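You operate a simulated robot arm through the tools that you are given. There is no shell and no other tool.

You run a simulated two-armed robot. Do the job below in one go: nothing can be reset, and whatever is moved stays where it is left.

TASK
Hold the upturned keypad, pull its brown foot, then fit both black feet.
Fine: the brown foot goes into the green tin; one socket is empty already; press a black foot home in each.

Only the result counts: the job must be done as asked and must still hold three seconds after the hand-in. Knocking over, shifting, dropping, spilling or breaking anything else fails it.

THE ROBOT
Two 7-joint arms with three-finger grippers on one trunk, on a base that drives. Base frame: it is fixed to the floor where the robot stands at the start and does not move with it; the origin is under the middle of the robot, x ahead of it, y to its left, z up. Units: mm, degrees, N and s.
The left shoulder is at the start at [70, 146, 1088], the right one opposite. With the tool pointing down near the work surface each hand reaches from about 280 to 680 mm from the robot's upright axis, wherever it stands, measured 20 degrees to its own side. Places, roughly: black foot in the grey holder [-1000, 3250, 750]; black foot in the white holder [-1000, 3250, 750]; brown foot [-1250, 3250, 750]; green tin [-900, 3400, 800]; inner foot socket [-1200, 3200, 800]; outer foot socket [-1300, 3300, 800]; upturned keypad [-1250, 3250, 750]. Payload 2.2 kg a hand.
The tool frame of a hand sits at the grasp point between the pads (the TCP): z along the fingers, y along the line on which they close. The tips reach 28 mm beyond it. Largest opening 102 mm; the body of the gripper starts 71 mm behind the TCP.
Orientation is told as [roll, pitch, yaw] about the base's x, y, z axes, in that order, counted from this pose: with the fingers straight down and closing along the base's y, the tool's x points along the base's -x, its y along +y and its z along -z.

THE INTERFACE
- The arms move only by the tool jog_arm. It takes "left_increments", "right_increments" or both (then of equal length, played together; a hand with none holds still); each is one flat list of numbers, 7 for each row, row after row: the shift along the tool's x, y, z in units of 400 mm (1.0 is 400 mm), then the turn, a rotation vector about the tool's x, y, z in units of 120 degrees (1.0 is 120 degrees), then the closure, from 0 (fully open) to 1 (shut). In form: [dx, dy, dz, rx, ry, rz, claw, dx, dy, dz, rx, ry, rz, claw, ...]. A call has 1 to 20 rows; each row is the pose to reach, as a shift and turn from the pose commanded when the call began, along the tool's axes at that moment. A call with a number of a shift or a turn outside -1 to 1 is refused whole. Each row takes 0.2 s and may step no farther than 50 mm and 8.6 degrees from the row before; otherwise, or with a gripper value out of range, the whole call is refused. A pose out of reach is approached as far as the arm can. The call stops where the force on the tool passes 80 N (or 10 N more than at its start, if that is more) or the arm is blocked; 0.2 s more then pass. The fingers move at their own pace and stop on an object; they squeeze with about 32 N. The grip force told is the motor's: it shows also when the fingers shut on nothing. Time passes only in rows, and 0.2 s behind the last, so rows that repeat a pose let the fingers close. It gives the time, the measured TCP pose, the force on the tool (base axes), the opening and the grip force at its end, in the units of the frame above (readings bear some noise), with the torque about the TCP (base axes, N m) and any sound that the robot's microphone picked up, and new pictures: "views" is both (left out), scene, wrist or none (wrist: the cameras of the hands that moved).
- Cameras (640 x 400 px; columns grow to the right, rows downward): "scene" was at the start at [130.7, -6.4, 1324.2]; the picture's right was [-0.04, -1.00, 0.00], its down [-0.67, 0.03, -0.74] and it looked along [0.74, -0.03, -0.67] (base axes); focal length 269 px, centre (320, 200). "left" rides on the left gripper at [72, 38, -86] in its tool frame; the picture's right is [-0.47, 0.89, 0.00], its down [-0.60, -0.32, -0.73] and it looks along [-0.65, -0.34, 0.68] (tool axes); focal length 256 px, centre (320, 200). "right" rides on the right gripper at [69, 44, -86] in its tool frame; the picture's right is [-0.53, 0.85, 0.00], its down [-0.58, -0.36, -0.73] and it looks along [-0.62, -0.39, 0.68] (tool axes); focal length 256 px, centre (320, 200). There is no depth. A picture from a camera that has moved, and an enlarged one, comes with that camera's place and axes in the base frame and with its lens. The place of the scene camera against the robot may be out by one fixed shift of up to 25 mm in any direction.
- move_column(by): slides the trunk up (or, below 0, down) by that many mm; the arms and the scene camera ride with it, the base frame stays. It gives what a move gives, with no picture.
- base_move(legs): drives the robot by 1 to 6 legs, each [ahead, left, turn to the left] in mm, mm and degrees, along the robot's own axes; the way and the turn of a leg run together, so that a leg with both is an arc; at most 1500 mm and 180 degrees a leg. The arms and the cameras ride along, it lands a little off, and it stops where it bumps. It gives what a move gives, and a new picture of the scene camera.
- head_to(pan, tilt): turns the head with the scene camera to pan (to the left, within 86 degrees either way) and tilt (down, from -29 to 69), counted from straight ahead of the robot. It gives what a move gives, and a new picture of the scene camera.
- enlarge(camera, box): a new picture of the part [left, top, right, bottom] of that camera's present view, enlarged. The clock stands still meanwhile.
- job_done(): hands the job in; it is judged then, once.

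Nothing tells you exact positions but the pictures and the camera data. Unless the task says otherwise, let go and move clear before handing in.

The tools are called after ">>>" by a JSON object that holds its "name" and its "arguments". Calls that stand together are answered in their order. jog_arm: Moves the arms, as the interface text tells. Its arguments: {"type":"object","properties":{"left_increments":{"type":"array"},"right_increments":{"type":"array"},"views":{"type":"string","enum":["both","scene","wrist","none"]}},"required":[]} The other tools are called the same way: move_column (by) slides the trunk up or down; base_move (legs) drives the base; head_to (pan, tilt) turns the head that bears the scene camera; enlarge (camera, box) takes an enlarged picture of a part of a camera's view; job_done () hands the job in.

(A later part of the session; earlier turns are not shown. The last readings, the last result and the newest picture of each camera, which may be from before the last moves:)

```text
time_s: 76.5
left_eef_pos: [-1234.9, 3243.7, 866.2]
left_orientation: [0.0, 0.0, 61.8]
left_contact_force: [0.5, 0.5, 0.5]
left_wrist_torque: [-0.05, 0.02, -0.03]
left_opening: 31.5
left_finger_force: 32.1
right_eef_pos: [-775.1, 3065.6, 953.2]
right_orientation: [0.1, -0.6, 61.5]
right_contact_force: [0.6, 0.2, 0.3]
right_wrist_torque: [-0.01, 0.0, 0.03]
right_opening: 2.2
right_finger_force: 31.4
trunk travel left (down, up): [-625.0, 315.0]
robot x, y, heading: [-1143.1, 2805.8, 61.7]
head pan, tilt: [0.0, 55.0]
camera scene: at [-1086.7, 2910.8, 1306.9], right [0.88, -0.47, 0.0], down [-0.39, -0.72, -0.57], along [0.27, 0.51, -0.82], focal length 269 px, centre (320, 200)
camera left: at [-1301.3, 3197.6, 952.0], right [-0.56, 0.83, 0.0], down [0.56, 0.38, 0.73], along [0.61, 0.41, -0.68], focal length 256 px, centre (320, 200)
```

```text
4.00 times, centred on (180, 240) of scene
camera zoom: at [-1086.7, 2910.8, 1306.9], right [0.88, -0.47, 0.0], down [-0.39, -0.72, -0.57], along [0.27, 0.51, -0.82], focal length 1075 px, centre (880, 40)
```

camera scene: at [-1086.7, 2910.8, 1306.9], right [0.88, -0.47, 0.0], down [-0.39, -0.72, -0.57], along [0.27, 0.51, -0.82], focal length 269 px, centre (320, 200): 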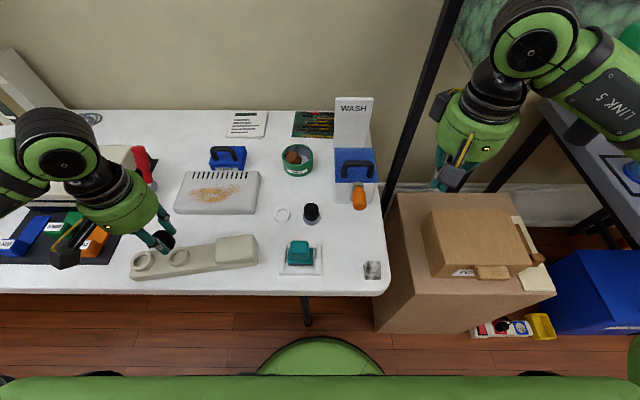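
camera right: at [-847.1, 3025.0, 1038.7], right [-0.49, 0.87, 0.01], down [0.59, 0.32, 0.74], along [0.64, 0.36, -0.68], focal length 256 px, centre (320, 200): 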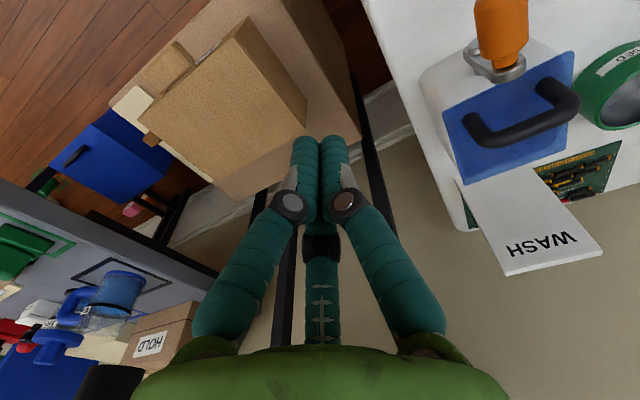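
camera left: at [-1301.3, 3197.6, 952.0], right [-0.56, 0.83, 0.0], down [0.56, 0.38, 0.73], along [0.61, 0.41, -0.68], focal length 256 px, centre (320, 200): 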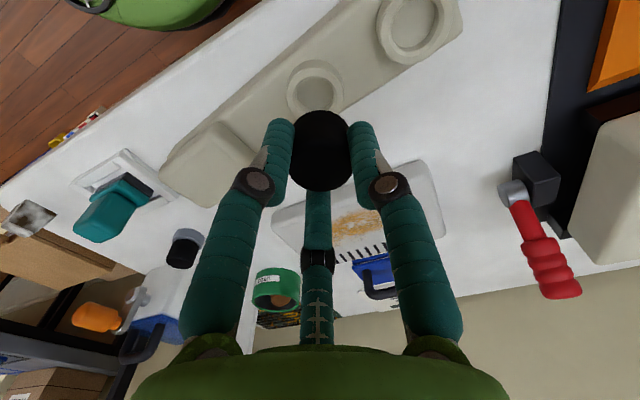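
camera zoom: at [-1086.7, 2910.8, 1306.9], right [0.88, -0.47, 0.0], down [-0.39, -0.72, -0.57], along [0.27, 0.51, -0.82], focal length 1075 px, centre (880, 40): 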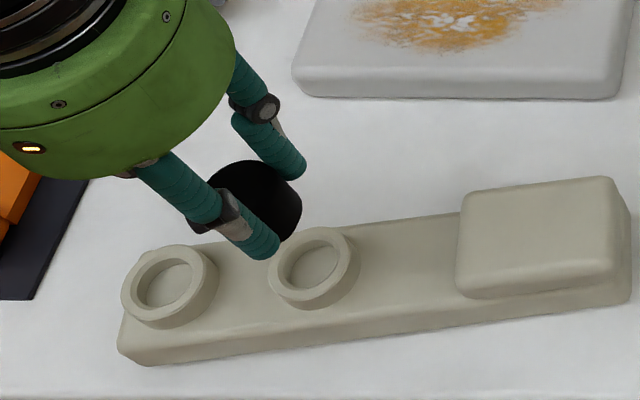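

The inner ring shows about 3 mm toward me and 2 mm to the right of where it should. I correct and lower to 842, just above the ring, to compare again.

>>> {"name": "jog_arm", "arguments": {"left_increments": [0.0083, -0.006, 0.03, 0, 0, 0, 1, 0.0083, -0.006, 0.06, 0, 0, 0, 1, 0.0083, -0.006, 0.06, 0, 0, 0, 1], "views": "wrist"}}

>>> {"name": "enlarge", "arguments": {"camera": "left", "box": [160, 20, 480, 220]}}

>>> {"name": "enlarge", "arguments": {"camera": "left", "box": [260, 40, 380, 115]}}

>>> {"name": "enlarge", "arguments": {"camera": "scene", "box": [120, 210, 220, 280]}}

```text
time_s: 77.3
left_eef_pos: [-1235.3, 3239.4, 841.8]
left_orientation: [0.0, -0.1, 61.8]
left_contact_force: [0.2, 1.2, -0.3]
left_wrist_torque: [-0.04, -0.03, -0.01]
left_opening: 31.4
left_finger_force: 31.6
right_eef_pos: [-775.8, 3064.9, 954.2]
right_orientation: [0.0, -0.6, 61.5]
right_contact_force: [0.6, 0.3, 0.5]
right_wrist_torque: [0.0, 0.01, 0.01]
right_opening: 2.4
right_finger_force: 32.0
trunk travel left (down, up): [-625.0, 315.0]
robot x, y, heading: [-1142.8, 2806.9, 61.8]
head pan, tilt: [0.0, 55.0]
camera left: at [-1301.3, 3193.1, 928.0], right [-0.56, 0.83, 0.0], down [0.56, 0.38, 0.73], along [0.61, 0.41, -0.68], focal length 256 px, centre (320, 200)
```

left: 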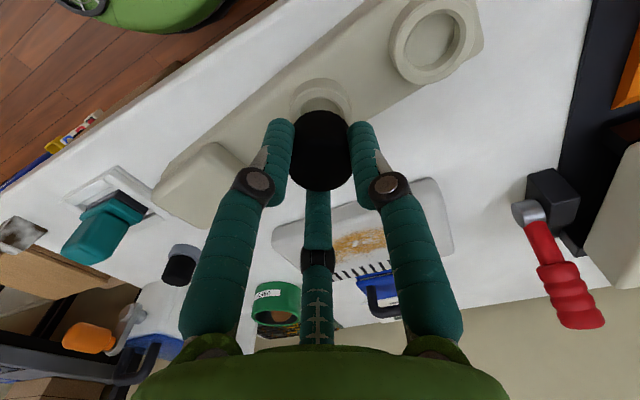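

```text
2.00 times, centred on (320, 120) of left
camera zoom: at [-1301.3, 3193.1, 928.0], right [-0.56, 0.83, 0.0], down [0.56, 0.38, 0.73], along [0.61, 0.41, -0.68], focal length 512 px, centre (320, 360)
```

zoom: 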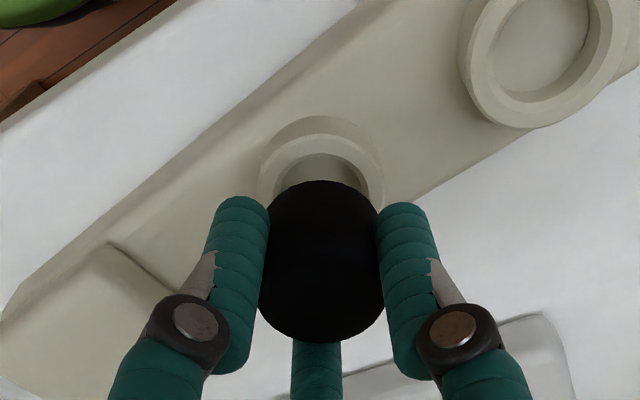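

```text
5.33 times, centred on (320, 78) of left
camera zoom: at [-1301.3, 3193.1, 928.0], right [-0.56, 0.83, 0.0], down [0.56, 0.38, 0.73], along [0.61, 0.41, -0.68], focal length 1365 px, centre (320, 853)
```

zoom: 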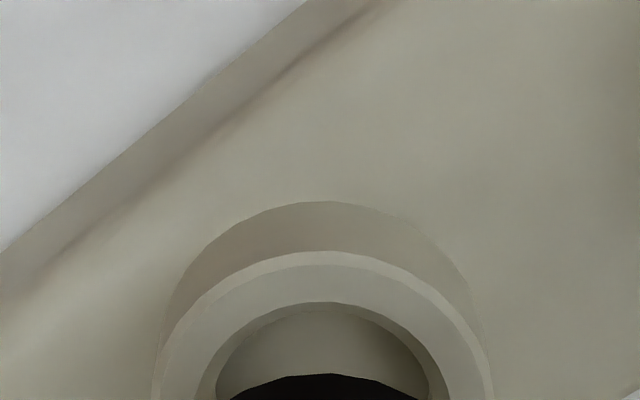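

```text
5.71 times, centred on (170, 245) of scene
camera zoom: at [-1088.0, 2910.2, 1307.0], right [0.88, -0.47, 0.0], down [-0.39, -0.72, -0.57], along [0.27, 0.51, -0.82], focal length 1535 px, centre (1177, -57)
```

zoom: 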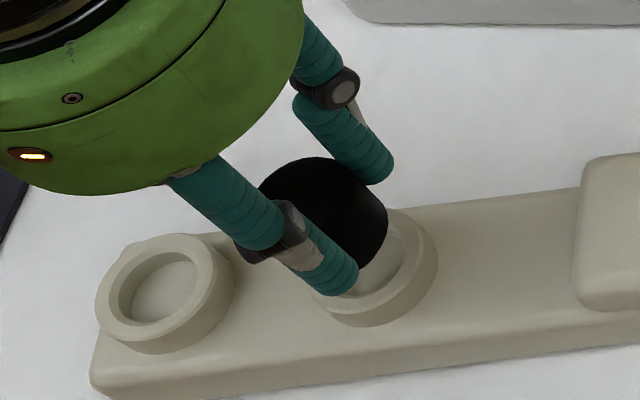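

By the camera model the ring is now concentric with the foot within about a millimetre or two. I lower slowly, watching the force as the stem should enter near 832.

>>> {"name": "jog_arm", "arguments": {"left_increments": [0, 0, 0.0075, 0, 0, 0, 1, 0, 0, 0.015, 0, 0, 0, 1, 0, 0, 0.0225, 0, 0, 0, 1], "views": "wrist"}}

>>> {"name": "enlarge", "arguments": {"camera": "left", "box": [240, 50, 400, 150]}}

>>> {"name": "enlarge", "arguments": {"camera": "scene", "box": [120, 210, 220, 280]}}

```text
time_s: 78.1
left_eef_pos: [-1234.0, 3240.5, 831.5]
left_orientation: [-0.1, -0.1, 61.7]
left_contact_force: [0.2, 0.0, -0.6]
left_wrist_torque: [0.01, 0.03, 0.0]
left_opening: 31.4
left_finger_force: 31.6
right_eef_pos: [-775.8, 3066.9, 954.3]
right_orientation: [0.0, -0.6, 61.4]
right_contact_force: [-0.7, 0.0, -1.0]
right_wrist_torque: [0.02, 0.0, -0.03]
right_opening: 2.0
right_finger_force: 31.2
trunk travel left (down, up): [-625.0, 315.0]
robot x, y, heading: [-1142.6, 2802.2, 61.9]
head pan, tilt: [0.0, 55.0]
camera left: at [-1301.4, 3193.5, 918.4], right [-0.56, 0.83, 0.0], down [0.56, 0.38, 0.73], along [0.61, 0.41, -0.68], focal length 256 px, centre (320, 200)
```

left: 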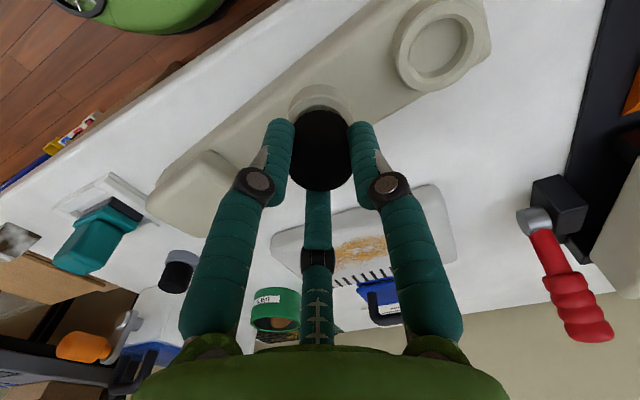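

```text
4.00 times, centred on (320, 100) of left
camera zoom: at [-1301.4, 3193.5, 918.4], right [-0.56, 0.83, 0.0], down [0.56, 0.38, 0.73], along [0.61, 0.41, -0.68], focal length 1024 px, centre (320, 600)
```

zoom: 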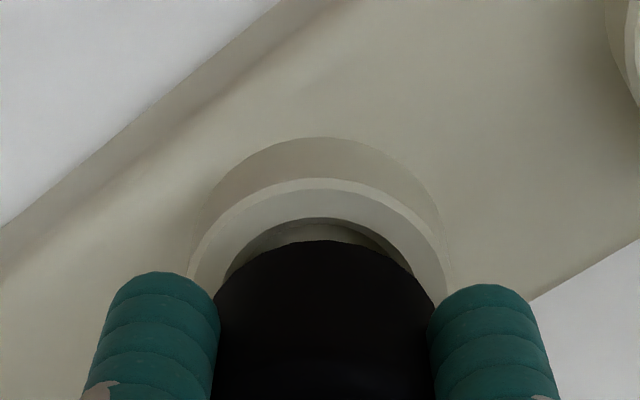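

```text
5.71 times, centred on (170, 245) of scene
camera zoom: at [-1087.9, 2910.4, 1307.0], right [0.88, -0.47, 0.0], down [-0.39, -0.72, -0.57], along [0.27, 0.51, -0.82], focal length 1535 px, centre (1177, -57)
```

zoom: 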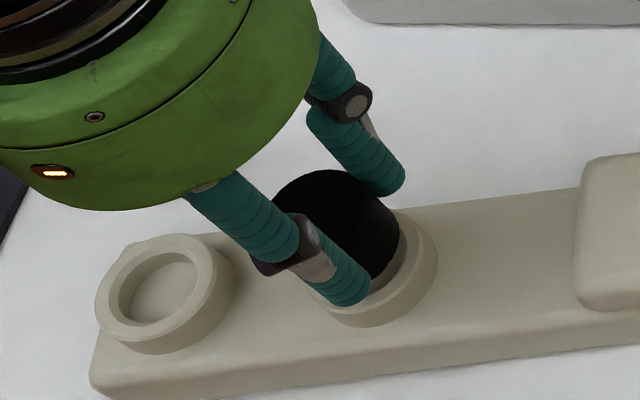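

Ring and foot look concentric and no force shows yet. I continue down in 2 mm steps.

>>> {"name": "jog_arm", "arguments": {"left_increments": [0.001, 0, 0.005, 0, 0, 0, 1, 0.002, 0, 0.01, 0, 0, 0, 1, 0.002, 0, 0.015, 0, 0, 0, 1], "views": "wrist"}}

>>> {"name": "enlarge", "arguments": {"camera": "left", "box": [240, 50, 400, 150]}}

```text
time_s: 78.9
left_eef_pos: [-1234.7, 3238.9, 827.5]
left_orientation: [0.0, -0.3, 61.9]
left_contact_force: [1.3, 2.4, 5.0]
left_wrist_torque: [0.05, 0.02, -0.01]
left_opening: 31.4
left_finger_force: 32.4
right_eef_pos: [-775.3, 3065.5, 953.8]
right_orientation: [0.1, -0.6, 61.5]
right_contact_force: [0.6, -0.1, 0.6]
right_wrist_torque: [0.01, -0.01, 0.01]
right_opening: 2.3
right_finger_force: 31.1
trunk travel left (down, up): [-625.0, 315.0]
robot x, y, heading: [-1144.2, 2808.3, 62.0]
head pan, tilt: [0.0, 55.0]
camera left: at [-1301.4, 3192.9, 913.0], right [-0.56, 0.83, 0.0], down [0.56, 0.38, 0.73], along [0.61, 0.41, -0.68], focal length 256 px, centre (320, 200)
```

left: 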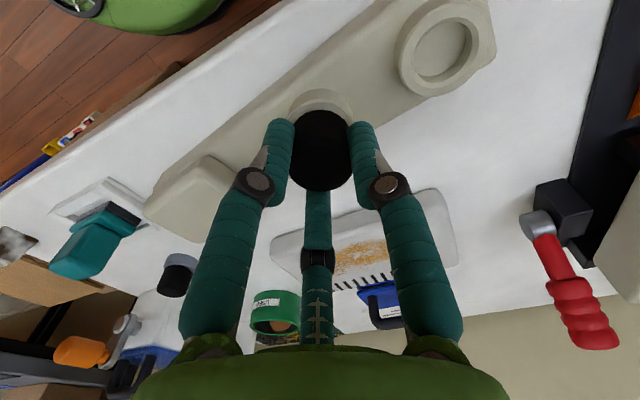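

```text
4.00 times, centred on (320, 100) of left
camera zoom: at [-1301.4, 3192.9, 913.0], right [-0.56, 0.83, 0.0], down [0.56, 0.38, 0.73], along [0.61, 0.41, -0.68], focal length 1024 px, centre (320, 600)
```

zoom: 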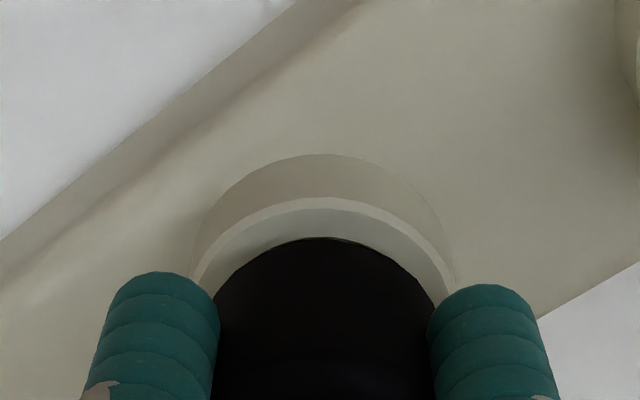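

A 5 N contact began at 827.5, which may be the stem's friction in the hole. I go on in 1 mm steps.

>>> {"name": "jog_arm", "arguments": {"left_increments": [0, 0, 0.0025, 0, 0, 0, 1, 0, 0, 0.005, 0, 0, 0, 1, 0, 0, 0.0075, 0, 0, 0, 1], "views": "wrist"}}

>>> {"name": "enlarge", "arguments": {"camera": "left", "box": [240, 50, 400, 150]}}

>>> {"name": "enlarge", "arguments": {"camera": "scene", "box": [120, 210, 220, 280]}}

```text
time_s: 79.7
left_eef_pos: [-1235.1, 3238.8, 824.3]
left_orientation: [0.0, -0.1, 61.8]
left_contact_force: [-0.1, 2.6, 5.5]
left_wrist_torque: [0.11, -0.01, 0.03]
left_opening: 31.5
left_finger_force: 31.9
right_eef_pos: [-776.0, 3065.6, 955.1]
right_orientation: [0.1, -0.6, 61.5]
right_contact_force: [0.2, 0.0, 0.5]
right_wrist_torque: [0.0, 0.0, 0.01]
right_opening: 2.2
right_finger_force: 31.7
trunk travel left (down, up): [-625.0, 315.0]
robot x, y, heading: [-1143.4, 2806.3, 62.2]
head pan, tilt: [0.0, 55.0]
camera left: at [-1301.2, 3192.8, 909.7], right [-0.56, 0.83, 0.0], down [0.56, 0.38, 0.73], along [0.61, 0.41, -0.68], focal length 256 px, centre (320, 200)
```

left: 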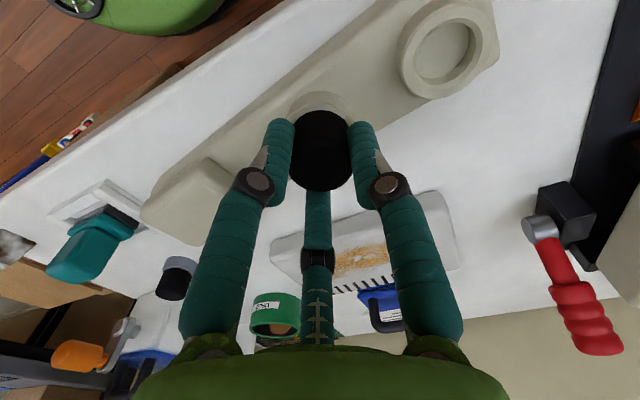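

```text
4.00 times, centred on (320, 100) of left
camera zoom: at [-1301.2, 3192.8, 909.7], right [-0.56, 0.83, 0.0], down [0.56, 0.38, 0.73], along [0.61, 0.41, -0.68], focal length 1024 px, centre (320, 600)
```

zoom: 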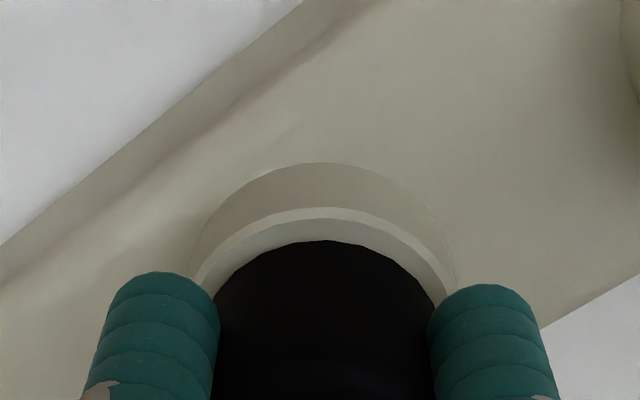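

```text
5.71 times, centred on (170, 245) of scene
camera zoom: at [-1087.7, 2910.1, 1307.0], right [0.88, -0.47, 0.0], down [-0.39, -0.72, -0.57], along [0.27, 0.51, -0.82], focal length 1535 px, centre (1177, -57)
```

zoom: 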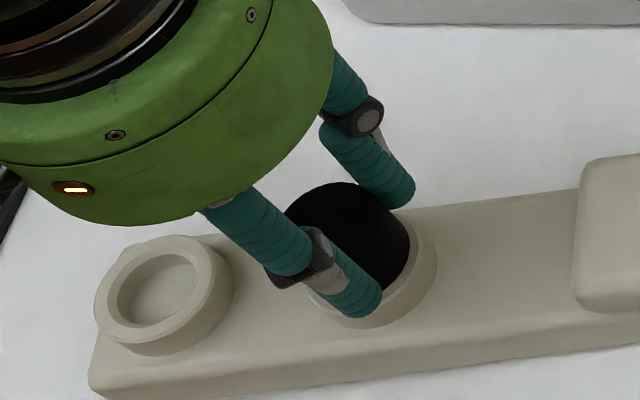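

It is sliding in at a steady 5.5 N. I press on until the force climbs, showing it is home.

>>> {"name": "jog_arm", "arguments": {"left_increments": [0, 0, 0.0025, 0, 0, 0, 1, 0, 0, 0.005, 0, 0, 0, 1, 0, 0, 0.0075, 0, 0, 0, 1, 0, 0, 0.01, 0, 0, 0, 1], "views": "none"}}

```text
time_s: 80.7
left_eef_pos: [-1234.6, 3237.9, 823.9]
left_orientation: [0.2, -0.7, 62.0]
left_contact_force: [-4.6, 6.4, 42.7]
left_wrist_torque: [0.0, 0.15, 0.0]
left_opening: 31.7
left_finger_force: 31.9
right_eef_pos: [-775.0, 3063.4, 954.8]
right_orientation: [0.2, -0.8, 61.5]
right_contact_force: [-0.4, 0.2, -1.0]
right_wrist_torque: [0.0, 0.01, -0.04]
right_opening: 2.3
right_finger_force: 31.8
trunk travel left (down, up): [-625.0, 315.0]
robot x, y, heading: [-1143.8, 2806.3, 61.9]
head pan, tilt: [0.0, 55.0]
```

The force rose to 43 N at 823.9 and it stopped, as expected for the head resting on the ring. I look at it closely.

>>> {"name": "enlarge", "arguments": {"camera": "left", "box": [240, 50, 400, 150]}}

>>> {"name": "enlarge", "arguments": {"camera": "scene", "box": [120, 210, 220, 280]}}

```text
4.00 times, centred on (320, 100) of left
camera zoom: at [-1301.4, 3191.2, 908.6], right [-0.56, 0.83, 0.01], down [0.56, 0.37, 0.74], along [0.61, 0.42, -0.67], focal length 1024 px, centre (320, 600)
```

zoom: 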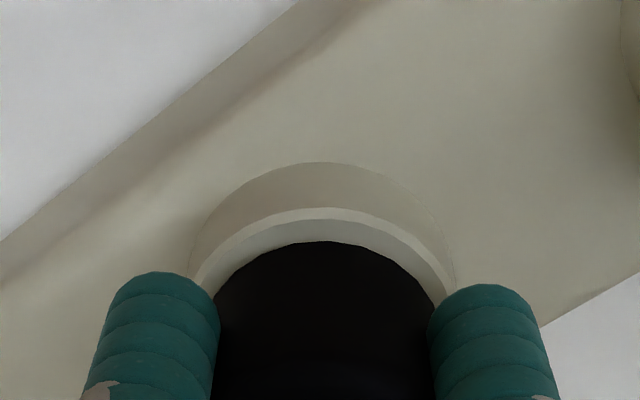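

```text
5.71 times, centred on (170, 245) of scene
camera zoom: at [-1087.7, 2906.3, 1307.8], right [0.88, -0.47, 0.0], down [-0.39, -0.72, -0.58], along [0.27, 0.51, -0.82], focal length 1535 px, centre (1177, -57)
```

zoom: 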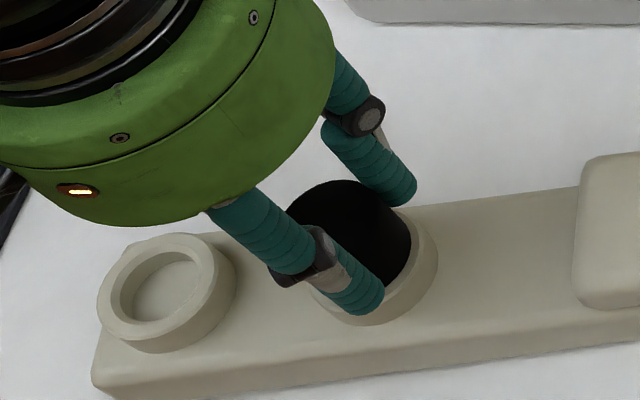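

It looks seated. To be sure it is home I press a little harder, to about 65 N.

>>> {"name": "jog_arm", "arguments": {"left_increments": [0, 0, 0.0025, 0, 0, 0, 1, 0, 0, 0.0055, 0, 0, 0, 1, 0, 0, 0.0055, 0, 0, 0, 1], "views": "none"}}

```text
time_s: 81.5
left_eef_pos: [-1234.8, 3238.9, 820.8]
left_orientation: [0.1, -0.8, 62.0]
left_contact_force: [-8.8, 3.9, 44.6]
left_wrist_torque: [0.06, 0.3, -0.03]
left_opening: 31.4
left_finger_force: 32.2
right_eef_pos: [-777.1, 3060.7, 956.9]
right_orientation: [0.1, -1.0, 61.6]
right_contact_force: [0.1, 0.6, 1.6]
right_wrist_torque: [-0.04, -0.02, 0.03]
right_opening: 2.1
right_finger_force: 31.5
trunk travel left (down, up): [-625.0, 315.0]
robot x, y, heading: [-1144.5, 2804.1, 61.9]
head pan, tilt: [0.0, 55.0]
```

The hand sank 3 mm more at 45 N: either the foot went home or the fingers slid. I look again.

>>> {"name": "enlarge", "arguments": {"camera": "left", "box": [240, 50, 400, 150]}}

>>> {"name": "enlarge", "arguments": {"camera": "scene", "box": [120, 210, 220, 280]}}

```text
4.00 times, centred on (320, 100) of left
camera zoom: at [-1301.3, 3191.2, 906.5], right [-0.56, 0.83, 0.01], down [0.56, 0.38, 0.74], along [0.61, 0.42, -0.67], focal length 1024 px, centre (320, 600)
```

zoom: 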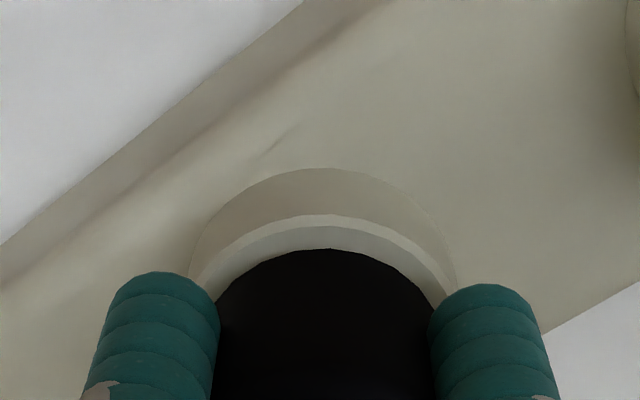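

```text
5.71 times, centred on (170, 245) of scene
camera zoom: at [-1088.5, 2905.5, 1307.6], right [0.88, -0.47, 0.0], down [-0.39, -0.72, -0.58], along [0.27, 0.51, -0.82], focal length 1535 px, centre (1177, -57)
```

zoom: 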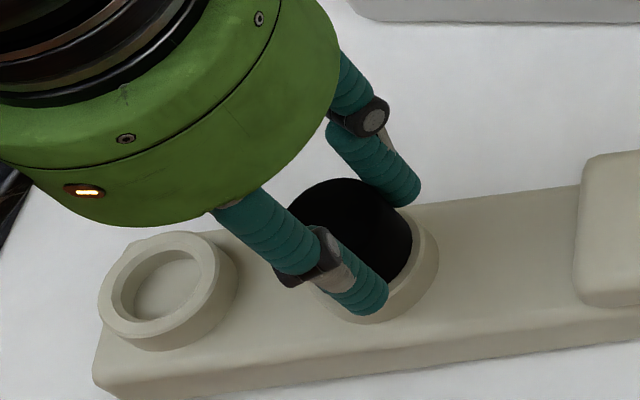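

The rim-to-head spacing did not change, so the foot was already home and the fingers merely slid on it. I ease off the pressure, open part way and rise.

>>> {"name": "jog_arm", "arguments": {"left_increments": [0, 0, -0.006, 0, 0, 0, 1, 0, 0, -0.012, 0, 0, 0, 1, 0, 0, -0.012, 0, 0, 0, 0.4, 0, 0, -0.012, 0, 0, 0, 0.4, 0, 0, -0.05, 0, 0, 0, 0.4, 0, 0, -0.1, 0, 0, 0, 0.3, 0, 0, -0.16, 0, 0, 0, 0.2, 0, 0, -0.16, 0, 0, 0, 0.2], "views": "both"}}

>>> {"name": "enlarge", "arguments": {"camera": "left", "box": [160, 0, 480, 200]}}

>>> {"name": "enlarge", "arguments": {"camera": "scene", "box": [110, 200, 270, 300]}}

```text
time_s: 83.3
left_eef_pos: [-1234.7, 3237.6, 880.3]
left_orientation: [-0.1, -0.1, 61.9]
left_contact_force: [0.0, -0.5, 0.0]
left_wrist_torque: [0.02, 0.0, -0.03]
left_opening: 81.5
left_finger_force: 0.0
right_eef_pos: [-775.0, 3066.1, 953.3]
right_orientation: [0.0, -0.6, 61.5]
right_contact_force: [0.7, 0.0, -0.1]
right_wrist_torque: [0.01, 0.01, -0.02]
right_opening: 2.2
right_finger_force: 30.8
trunk travel left (down, up): [-625.0, 315.0]
robot x, y, heading: [-1140.4, 2805.5, 61.9]
head pan, tilt: [0.0, 55.0]
camera scene: at [-1088.1, 2910.4, 1307.0], right [0.88, -0.47, 0.0], down [-0.39, -0.72, -0.57], along [0.27, 0.51, -0.82], focal length 269 px, centre (320, 200)
camera left: at [-1301.6, 3192.3, 966.6], right [-0.56, 0.83, 0.0], down [0.56, 0.38, 0.73], along [0.61, 0.41, -0.68], focal length 256 px, centre (320, 200)
```

scene: 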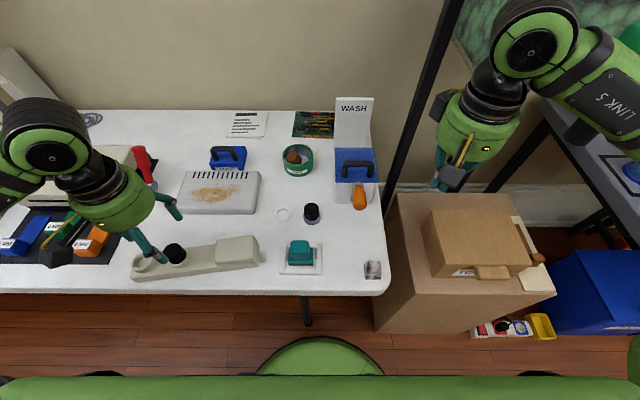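
left: 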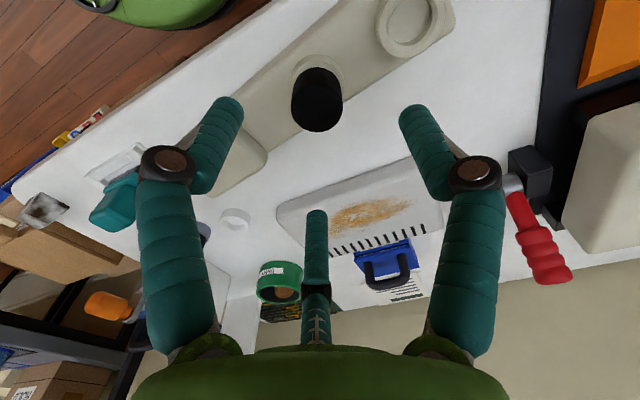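

```text
2.00 times, centred on (320, 100) of left
camera zoom: at [-1301.6, 3192.3, 966.6], right [-0.56, 0.83, 0.0], down [0.56, 0.38, 0.73], along [0.61, 0.41, -0.68], focal length 512 px, centre (320, 400)
```

zoom: 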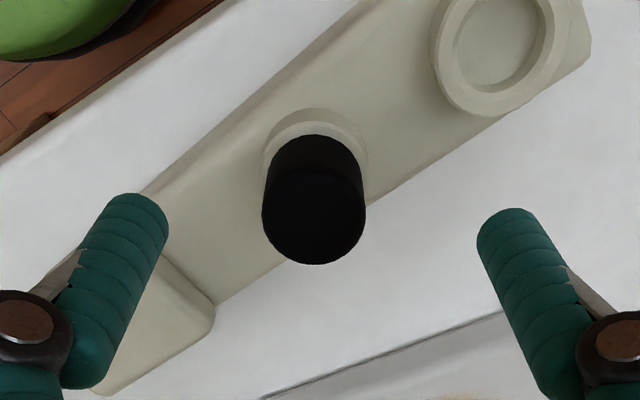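

```text
4.00 times, centred on (190, 250) of scene
camera zoom: at [-1088.1, 2910.4, 1307.0], right [0.88, -0.47, 0.0], down [-0.39, -0.72, -0.57], along [0.27, 0.51, -0.82], focal length 1075 px, centre (840, 0)
```

zoom: 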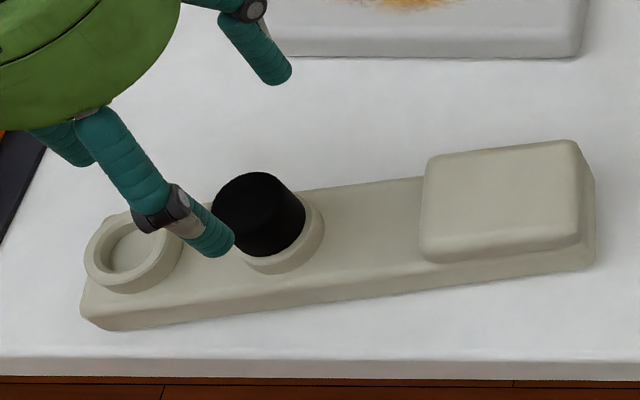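

The first black foot stands home in the inner socket. Now the left hand goes to the other black foot, in the grey holder, near (-950,3215).

>>> {"name": "jog_arm", "arguments": {"left_increments": [-0.0409, -0.0934, 0, 0, 0, 0, 0.3, -0.0819, -0.1869, 0, 0, 0, 0, 0.3, -0.1228, -0.2803, 0, 0, 0, 0, 0.3, -0.1637, -0.3737, 0, 0, 0, 0, 0.3, -0.2046, -0.4671, 0, 0, 0, 0, 0.3, -0.2456, -0.5606, 0, 0, 0, 0, 0.3, -0.2865, -0.654, 0, 0, 0, 0, 0.3, -0.2865, -0.654, 0, 0, 0, 0, 0.3], "views": "both"}}

>>> {"name": "enlarge", "arguments": {"camera": "left", "box": [160, 0, 480, 200]}}

>>> {"name": "enlarge", "arguments": {"camera": "scene", "box": [110, 190, 270, 290]}}

```text
time_s: 85.1
left_eef_pos: [-949.2, 3214.8, 883.8]
left_orientation: [-0.1, -0.1, 61.8]
left_contact_force: [-0.2, 0.3, -0.4]
left_wrist_torque: [0.0, -0.03, -0.01]
left_opening: 71.3
left_finger_force: 0.2
right_eef_pos: [-776.5, 3067.0, 954.1]
right_orientation: [0.0, -0.7, 61.4]
right_contact_force: [-0.4, 0.1, -0.5]
right_wrist_torque: [-0.01, -0.03, 0.02]
right_opening: 1.9
right_finger_force: 31.6
trunk travel left (down, up): [-625.0, 315.0]
robot x, y, heading: [-1144.4, 2804.8, 61.9]
head pan, tilt: [0.0, 55.0]
camera scene: at [-1089.1, 2910.6, 1307.1], right [0.88, -0.47, 0.0], down [-0.39, -0.72, -0.57], along [0.27, 0.51, -0.82], focal length 269 px, centre (320, 200)
camera left: at [-1015.8, 3168.6, 969.5], right [-0.56, 0.83, 0.0], down [0.56, 0.38, 0.73], along [0.61, 0.41, -0.68], focal length 256 px, centre (320, 200)
```

scene: 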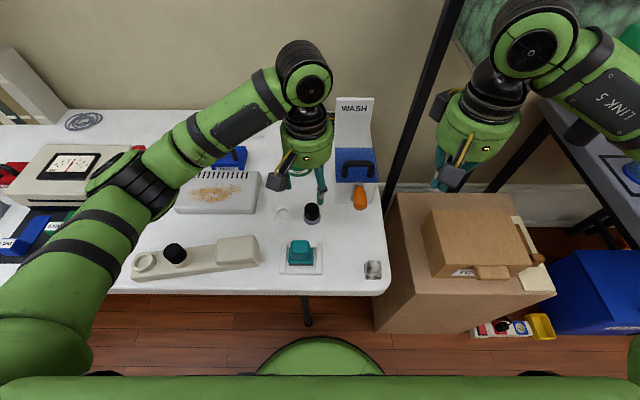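
left: 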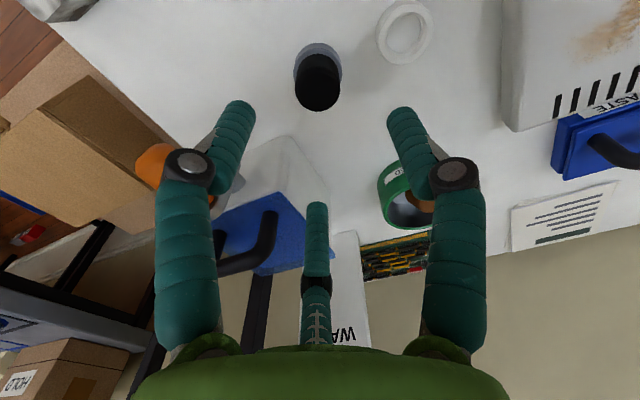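

```text
2.00 times, centred on (320, 100) of left
camera zoom: at [-1015.8, 3168.6, 969.5], right [-0.56, 0.83, 0.0], down [0.56, 0.38, 0.73], along [0.61, 0.41, -0.68], focal length 512 px, centre (320, 400)
```

zoom: 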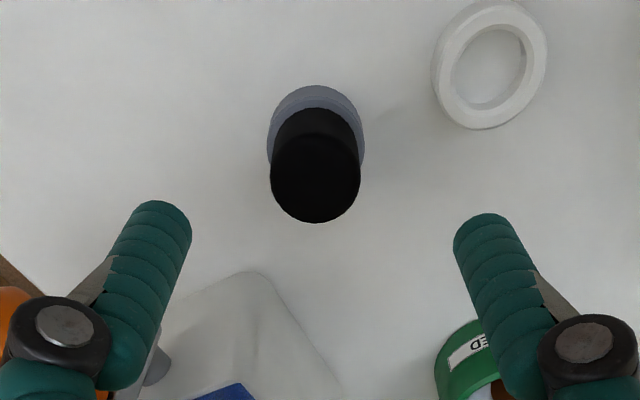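

```text
4.00 times, centred on (190, 240) of scene
camera zoom: at [-1089.1, 2910.6, 1307.1], right [0.88, -0.47, 0.0], down [-0.39, -0.72, -0.57], along [0.27, 0.51, -0.82], focal length 1075 px, centre (840, 40)
```

zoom: 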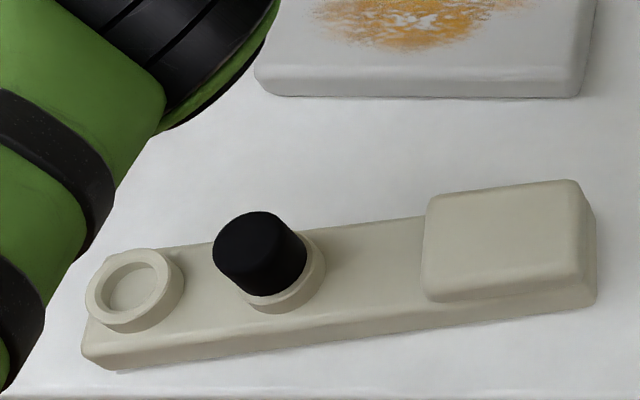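

The second foot is centred to within 2 mm. I lower to 830 for a last look before gripping.

>>> {"name": "jog_arm", "arguments": {"left_increments": [-0.004, -0.004, 0.065, 0, 0, 0, 0.3, -0.004, -0.004, 0.13, 0, 0, 0, 0.3, -0.004, -0.004, 0.13, 0, 0, 0, 0.3], "views": "both"}}

>>> {"name": "enlarge", "arguments": {"camera": "left", "box": [160, 0, 480, 200]}}

>>> {"name": "enlarge", "arguments": {"camera": "scene", "box": [240, 120, 400, 240]}}

```text
time_s: 85.9
left_eef_pos: [-947.1, 3217.8, 829.9]
left_orientation: [0.0, -0.1, 61.8]
left_contact_force: [0.2, 1.0, -0.6]
left_wrist_torque: [-0.01, 0.02, 0.0]
left_opening: 71.3
left_finger_force: 0.1
right_eef_pos: [-775.9, 3064.8, 954.2]
right_orientation: [0.1, -0.8, 61.5]
right_contact_force: [0.1, 0.0, 1.0]
right_wrist_torque: [0.04, 0.0, -0.01]
right_opening: 1.9
right_finger_force: 31.6
trunk travel left (down, up): [-625.0, 315.0]
robot x, y, heading: [-1141.6, 2808.7, 61.8]
head pan, tilt: [0.0, 55.0]
camera scene: at [-1087.8, 2910.1, 1307.0], right [0.88, -0.47, 0.0], down [-0.39, -0.72, -0.57], along [0.27, 0.51, -0.82], focal length 269 px, centre (320, 200)
camera left: at [-1013.9, 3171.0, 916.7], right [-0.56, 0.83, 0.0], down [0.56, 0.38, 0.73], along [0.61, 0.41, -0.68], focal length 256 px, centre (320, 200)
```

scene: 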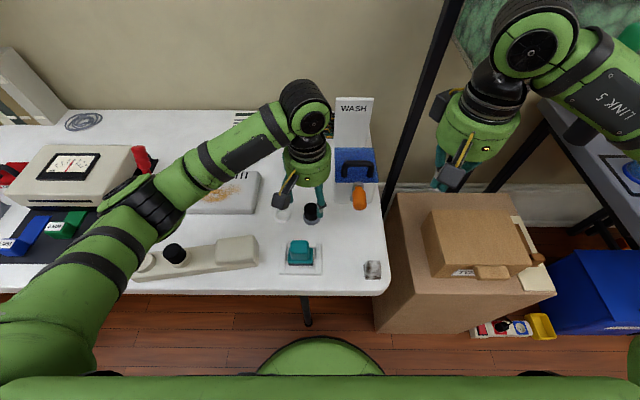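
left: 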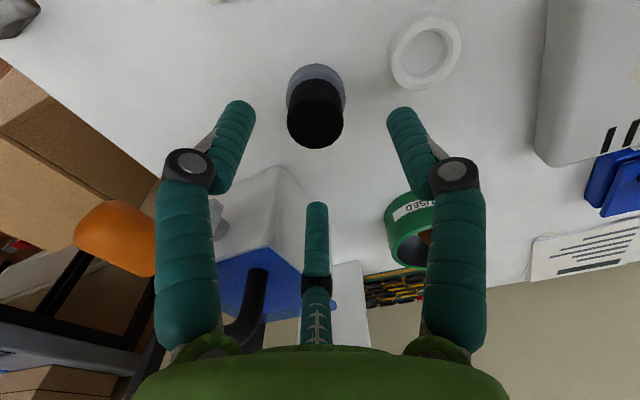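

```text
2.00 times, centred on (320, 100) of left
camera zoom: at [-1013.9, 3171.0, 916.7], right [-0.56, 0.83, 0.0], down [0.56, 0.38, 0.73], along [0.61, 0.41, -0.68], focal length 512 px, centre (320, 400)
```

zoom: 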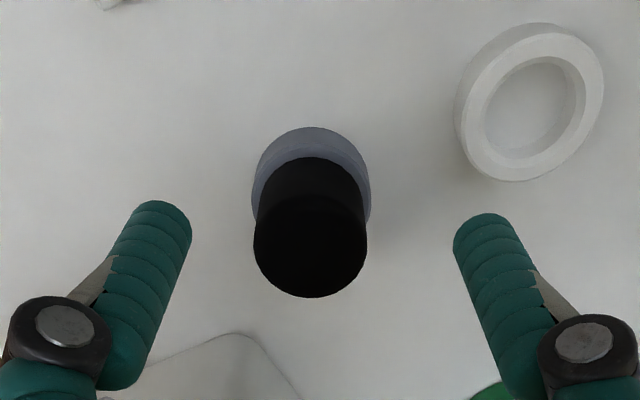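

```text
3.33 times, centred on (320, 180) of scene
camera zoom: at [-1087.8, 2910.1, 1307.0], right [0.88, -0.47, 0.0], down [-0.39, -0.72, -0.57], along [0.27, 0.51, -0.82], focal length 896 px, centre (320, 267)
```

zoom: 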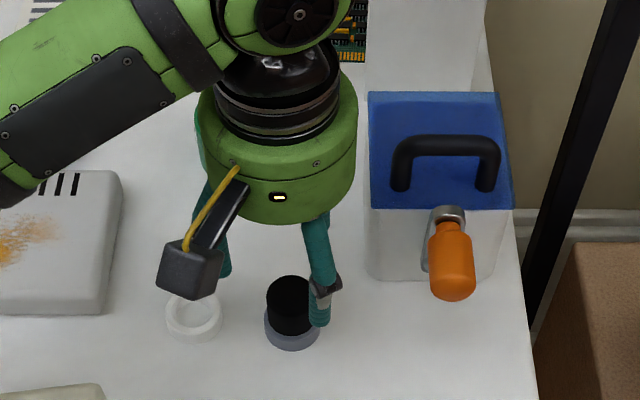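

The foot lies about 2 mm toward me and 2 mm right of the axis. I correct, narrow the opening so as not to brush the empty white ring, lower 36 mm and grip.

>>> {"name": "jog_arm", "arguments": {"left_increments": [0.0052, -0.0053, 0, 0, 0, 0, 0.45, 0.0052, -0.0053, 0.03, 0, 0, 0, 0.45, 0.0052, -0.0053, 0.065, 0, 0, 0, 0.45, 0.0052, -0.0053, 0.09, 0, 0, 0, 0.45, 0.0052, -0.0053, 0.09, 0, 0, 0, 0.45], "views": "wrist"}}

>>> {"name": "enlarge", "arguments": {"camera": "left", "box": [160, 0, 480, 200]}}

```text
time_s: 87.1
left_eef_pos: [-947.7, 3214.6, 794.1]
left_orientation: [-0.1, 0.0, 61.8]
left_contact_force: [-0.7, 0.0, -0.1]
left_wrist_torque: [0.0, 0.02, -0.02]
left_opening: 56.1
left_finger_force: 0.0
right_eef_pos: [-775.8, 3066.1, 953.6]
right_orientation: [0.0, -0.5, 61.6]
right_contact_force: [-0.4, 0.7, 0.2]
right_wrist_torque: [-0.01, -0.01, -0.03]
right_opening: 2.3
right_finger_force: 31.5
trunk travel left (down, up): [-625.0, 315.0]
robot x, y, heading: [-1146.2, 2804.5, 62.1]
head pan, tilt: [0.0, 55.0]
camera left: at [-1013.6, 3167.7, 879.8], right [-0.56, 0.83, 0.0], down [0.56, 0.38, 0.73], along [0.61, 0.41, -0.68], focal length 256 px, centre (320, 200)
```

left: 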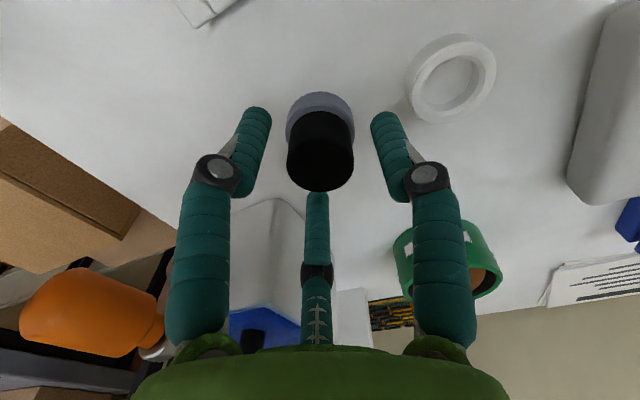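

```text
2.00 times, centred on (320, 100) of left
camera zoom: at [-1013.6, 3167.7, 879.8], right [-0.56, 0.83, 0.0], down [0.56, 0.38, 0.73], along [0.61, 0.41, -0.68], focal length 512 px, centre (320, 400)
```

zoom: 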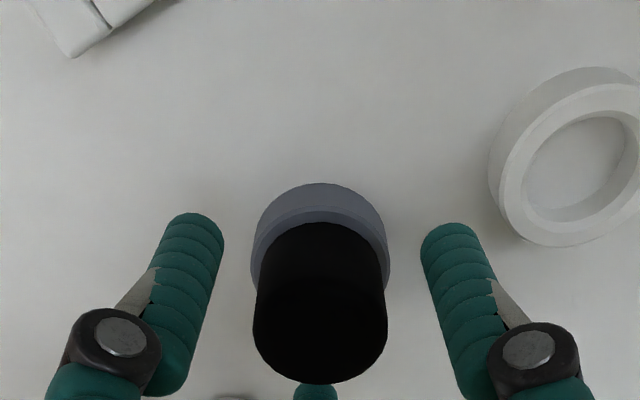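

The view matches the first foot's grip pose. I close on it and start lifting gently.

>>> {"name": "jog_arm", "arguments": {"left_increments": [0, 0, 0, 0, 0, 0, 0.7, 0, 0, 0, 0, 0, 0, 1, 0, 0, 0, 0, 0, 0, 1], "views": "none"}}

>>> {"name": "jog_arm", "arguments": {"left_increments": [0, 0, -0.004, 0, 0, 0, 1, 0, 0, -0.008, 0, 0, 0, 1, 0, 0, -0.0125, 0, 0, 0, 1, 0, 0, -0.018, 0, 0, 0, 1], "views": "wrist"}}

>>> {"name": "enlarge", "arguments": {"camera": "left", "box": [160, 0, 480, 200]}}

```text
time_s: 87.9
left_eef_pos: [-946.3, 3215.0, 793.2]
left_orientation: [-0.1, -0.1, 61.8]
left_contact_force: [2.8, 0.8, 0.8]
left_wrist_torque: [0.06, -0.08, 0.05]
left_opening: 31.4
left_finger_force: 31.8
right_eef_pos: [-776.0, 3065.2, 955.2]
right_orientation: [0.0, -0.7, 61.5]
right_contact_force: [-0.4, -0.1, -0.1]
right_wrist_torque: [0.02, -0.01, 0.0]
right_opening: 2.2
right_finger_force: 31.4
trunk travel left (down, up): [-625.0, 315.0]
robot x, y, heading: [-1142.7, 2807.5, 61.9]
head pan, tilt: [0.0, 55.0]
```

```text
time_s: 88.9
left_eef_pos: [-946.2, 3214.1, 799.9]
left_orientation: [0.0, -0.1, 61.8]
left_contact_force: [5.1, -1.0, -0.5]
left_wrist_torque: [-0.08, -0.13, -0.02]
left_opening: 31.4
left_finger_force: 32.0
right_eef_pos: [-774.8, 3065.7, 953.3]
right_orientation: [0.1, -0.6, 61.5]
right_contact_force: [0.2, 0.4, -0.4]
right_wrist_torque: [-0.03, 0.04, -0.03]
right_opening: 2.1
right_finger_force: 31.2
trunk travel left (down, up): [-625.0, 315.0]
robot x, y, heading: [-1138.9, 2807.8, 62.1]
head pan, tilt: [0.0, 55.0]
camera left: at [-1013.3, 3167.9, 886.9], right [-0.56, 0.83, 0.0], down [0.56, 0.38, 0.73], along [0.61, 0.41, -0.68], focal length 256 px, centre (320, 200)
```

left: 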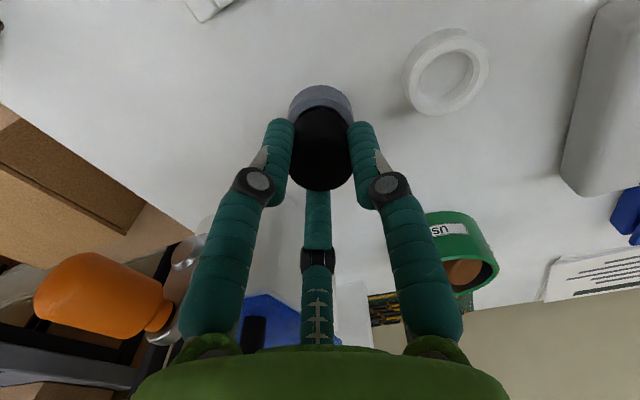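

```text
2.00 times, centred on (320, 100) of left
camera zoom: at [-1013.3, 3167.9, 886.9], right [-0.56, 0.83, 0.0], down [0.56, 0.38, 0.73], along [0.61, 0.41, -0.68], focal length 512 px, centre (320, 400)
```

zoom: 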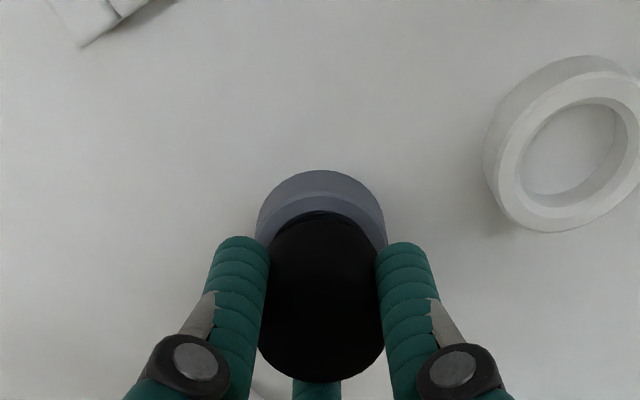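

The foot rises cleanly from the grey holder with a small side push to the right. I yield 1 mm to the right and lift it out fully.

>>> {"name": "jog_arm", "arguments": {"left_increments": [0, -0.0015, -0.002, 0, 0, 0, 1, 0, -0.0025, -0.008, 0, 0, 0, 1, 0, -0.0025, -0.016, 0, 0, 0, 1, 0, -0.0025, -0.026, 0, 0, 0, 1, 0, -0.0025, -0.04, 0, 0, 0, 1, 0, -0.0025, -0.06, 0, 0, 0, 1, 0, -0.0025, -0.09, 0, 0, 0, 1, 0, -0.0025, -0.14, 0, 0, 0, 1, 0, -0.0025, -0.2, 0, 0, 0, 1, 0, -0.0025, -0.2, 0, 0, 0, 1], "views": "wrist"}}

>>> {"name": "enlarge", "arguments": {"camera": "left", "box": [160, 0, 480, 200]}}

>>> {"name": "enlarge", "arguments": {"camera": "scene", "box": [220, 120, 400, 260]}}

```text
time_s: 91.1
left_eef_pos: [-945.9, 3215.7, 879.9]
left_orientation: [0.0, 0.0, 61.9]
left_contact_force: [1.5, -0.8, -0.4]
left_wrist_torque: [0.02, 0.03, 0.01]
left_opening: 31.5
left_finger_force: 31.8
right_eef_pos: [-776.0, 3067.4, 954.2]
right_orientation: [0.0, -0.6, 61.5]
right_contact_force: [-0.3, 0.5, 0.8]
right_wrist_torque: [-0.01, 0.02, -0.01]
right_opening: 2.3
right_finger_force: 31.2
trunk travel left (down, up): [-625.0, 315.0]
robot x, y, heading: [-1141.3, 2809.1, 61.9]
head pan, tilt: [0.0, 55.0]
camera left: at [-1012.3, 3168.9, 966.9], right [-0.56, 0.83, 0.0], down [0.56, 0.38, 0.73], along [0.61, 0.41, -0.68], focal length 256 px, centre (320, 200)
```

left: 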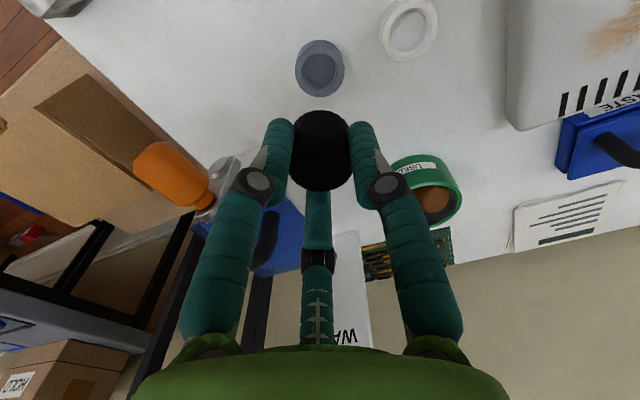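

```text
2.00 times, centred on (320, 100) of left
camera zoom: at [-1012.3, 3168.9, 966.9], right [-0.56, 0.83, 0.0], down [0.56, 0.38, 0.73], along [0.61, 0.41, -0.68], focal length 512 px, centre (320, 400)
```

zoom: 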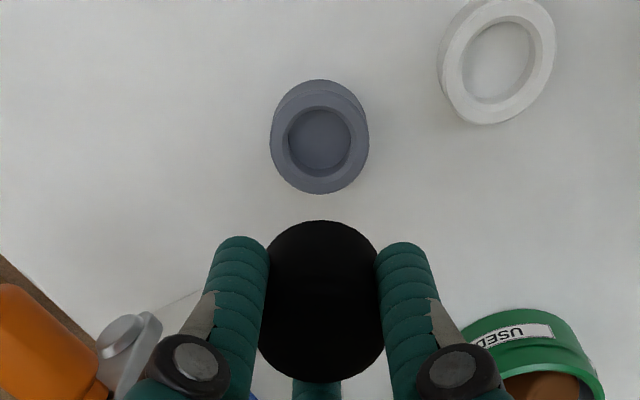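

```text
2.86 times, centred on (310, 190) of scene
camera zoom: at [-1087.8, 2910.5, 1307.0], right [0.88, -0.47, 0.0], down [-0.39, -0.72, -0.57], along [0.27, 0.51, -0.82], focal length 768 px, centre (349, 229)
```

zoom: 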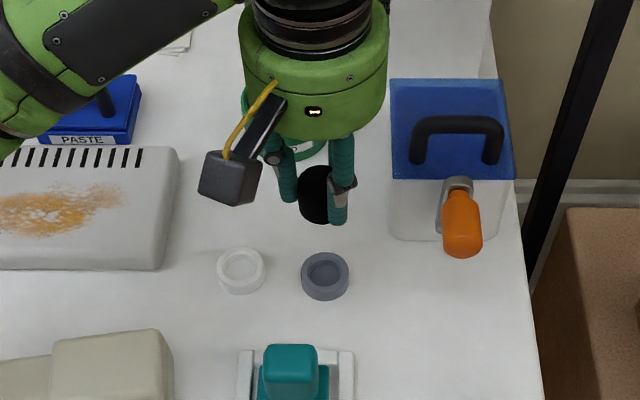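

The second foot is out; both holders stand where they were. I carry it, a little higher, over to the outer socket near (-1300,3262).

>>> {"name": "jog_arm", "arguments": {"left_increments": [0.0396, 0.1044, -0.02, 0, 0, 0, 1, 0.0793, 0.2088, -0.05, 0, 0, 0, 1, 0.1189, 0.3131, -0.05, 0, 0, 0, 1, 0.1585, 0.4175, -0.05, 0, 0, 0, 1, 0.1981, 0.5219, -0.05, 0, 0, 0, 1, 0.2378, 0.6263, -0.05, 0, 0, 0, 1, 0.2774, 0.7306, -0.05, 0, 0, 0, 1, 0.317, 0.835, -0.02, 0, 0, 0, 1, 0.317, 0.835, 0.035, 0, 0, 0, 1, 0.317, 0.835, 0.035, 0, 0, 0, 1], "views": "both"}}

>>> {"name": "enlarge", "arguments": {"camera": "left", "box": [160, 20, 480, 220]}}

>>> {"name": "enlarge", "arguments": {"camera": "left", "box": [240, 40, 400, 140]}}

```text
time_s: 93.3
left_eef_pos: [-1300.2, 3260.2, 865.9]
left_orientation: [-0.1, -0.1, 61.8]
left_contact_force: [-0.6, 0.4, -0.8]
left_wrist_torque: [0.02, -0.01, -0.01]
left_opening: 31.5
left_finger_force: 32.3
right_eef_pos: [-776.4, 3065.9, 954.8]
right_orientation: [0.0, -0.7, 61.6]
right_contact_force: [-0.5, 0.1, -0.5]
right_wrist_torque: [-0.03, 0.02, -0.01]
right_opening: 2.0
right_finger_force: 31.4
trunk travel left (down, up): [-625.0, 315.0]
robot x, y, heading: [-1140.7, 2806.3, 61.8]
head pan, tilt: [0.0, 55.0]
camera scene: at [-1088.2, 2909.9, 1307.1], right [0.88, -0.47, 0.0], down [-0.39, -0.72, -0.57], along [0.27, 0.51, -0.82], focal length 269 px, centre (320, 200)
camera left: at [-1367.0, 3213.2, 952.5], right [-0.56, 0.83, 0.0], down [0.56, 0.38, 0.73], along [0.61, 0.41, -0.68], focal length 256 px, centre (320, 200)
```

scene: 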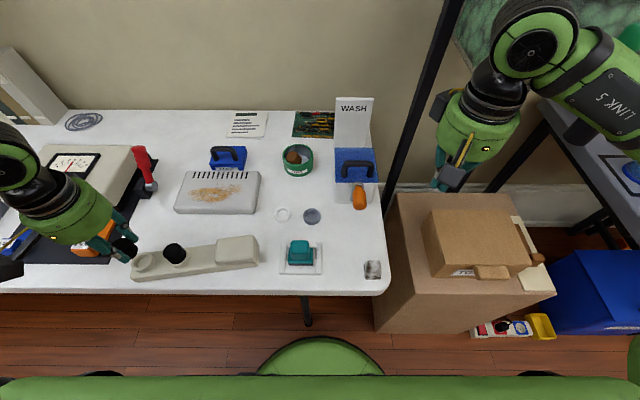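
left: 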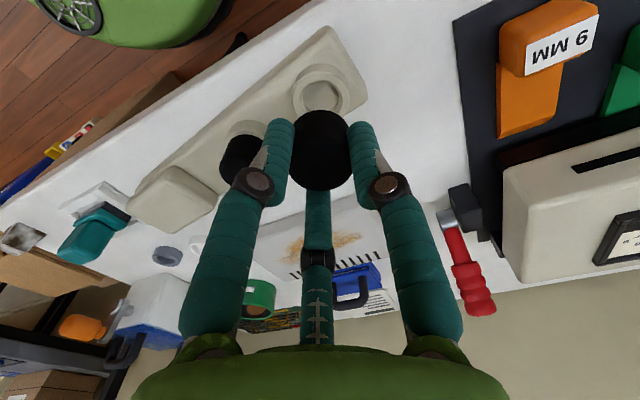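

```text
2.00 times, centred on (320, 120) of left
camera zoom: at [-1367.0, 3213.2, 952.5], right [-0.56, 0.83, 0.0], down [0.56, 0.38, 0.73], along [0.61, 0.41, -0.68], focal length 512 px, centre (320, 360)
```

zoom: 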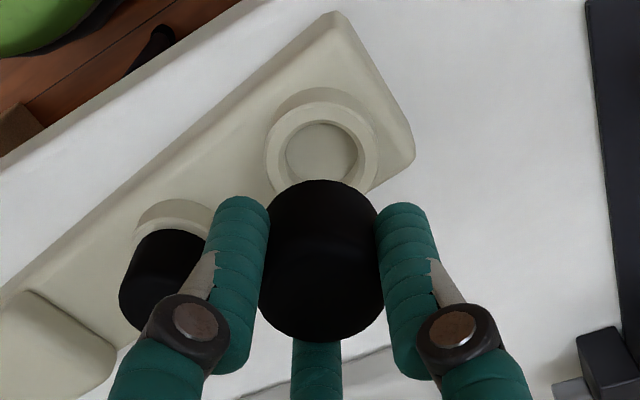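

```text
4.00 times, centred on (320, 90) of left
camera zoom: at [-1367.0, 3213.2, 952.5], right [-0.56, 0.83, 0.0], down [0.56, 0.38, 0.73], along [0.61, 0.41, -0.68], focal length 1024 px, centre (320, 640)
```

zoom: 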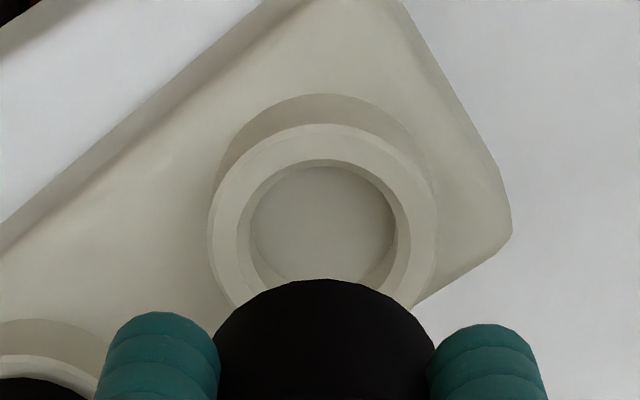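

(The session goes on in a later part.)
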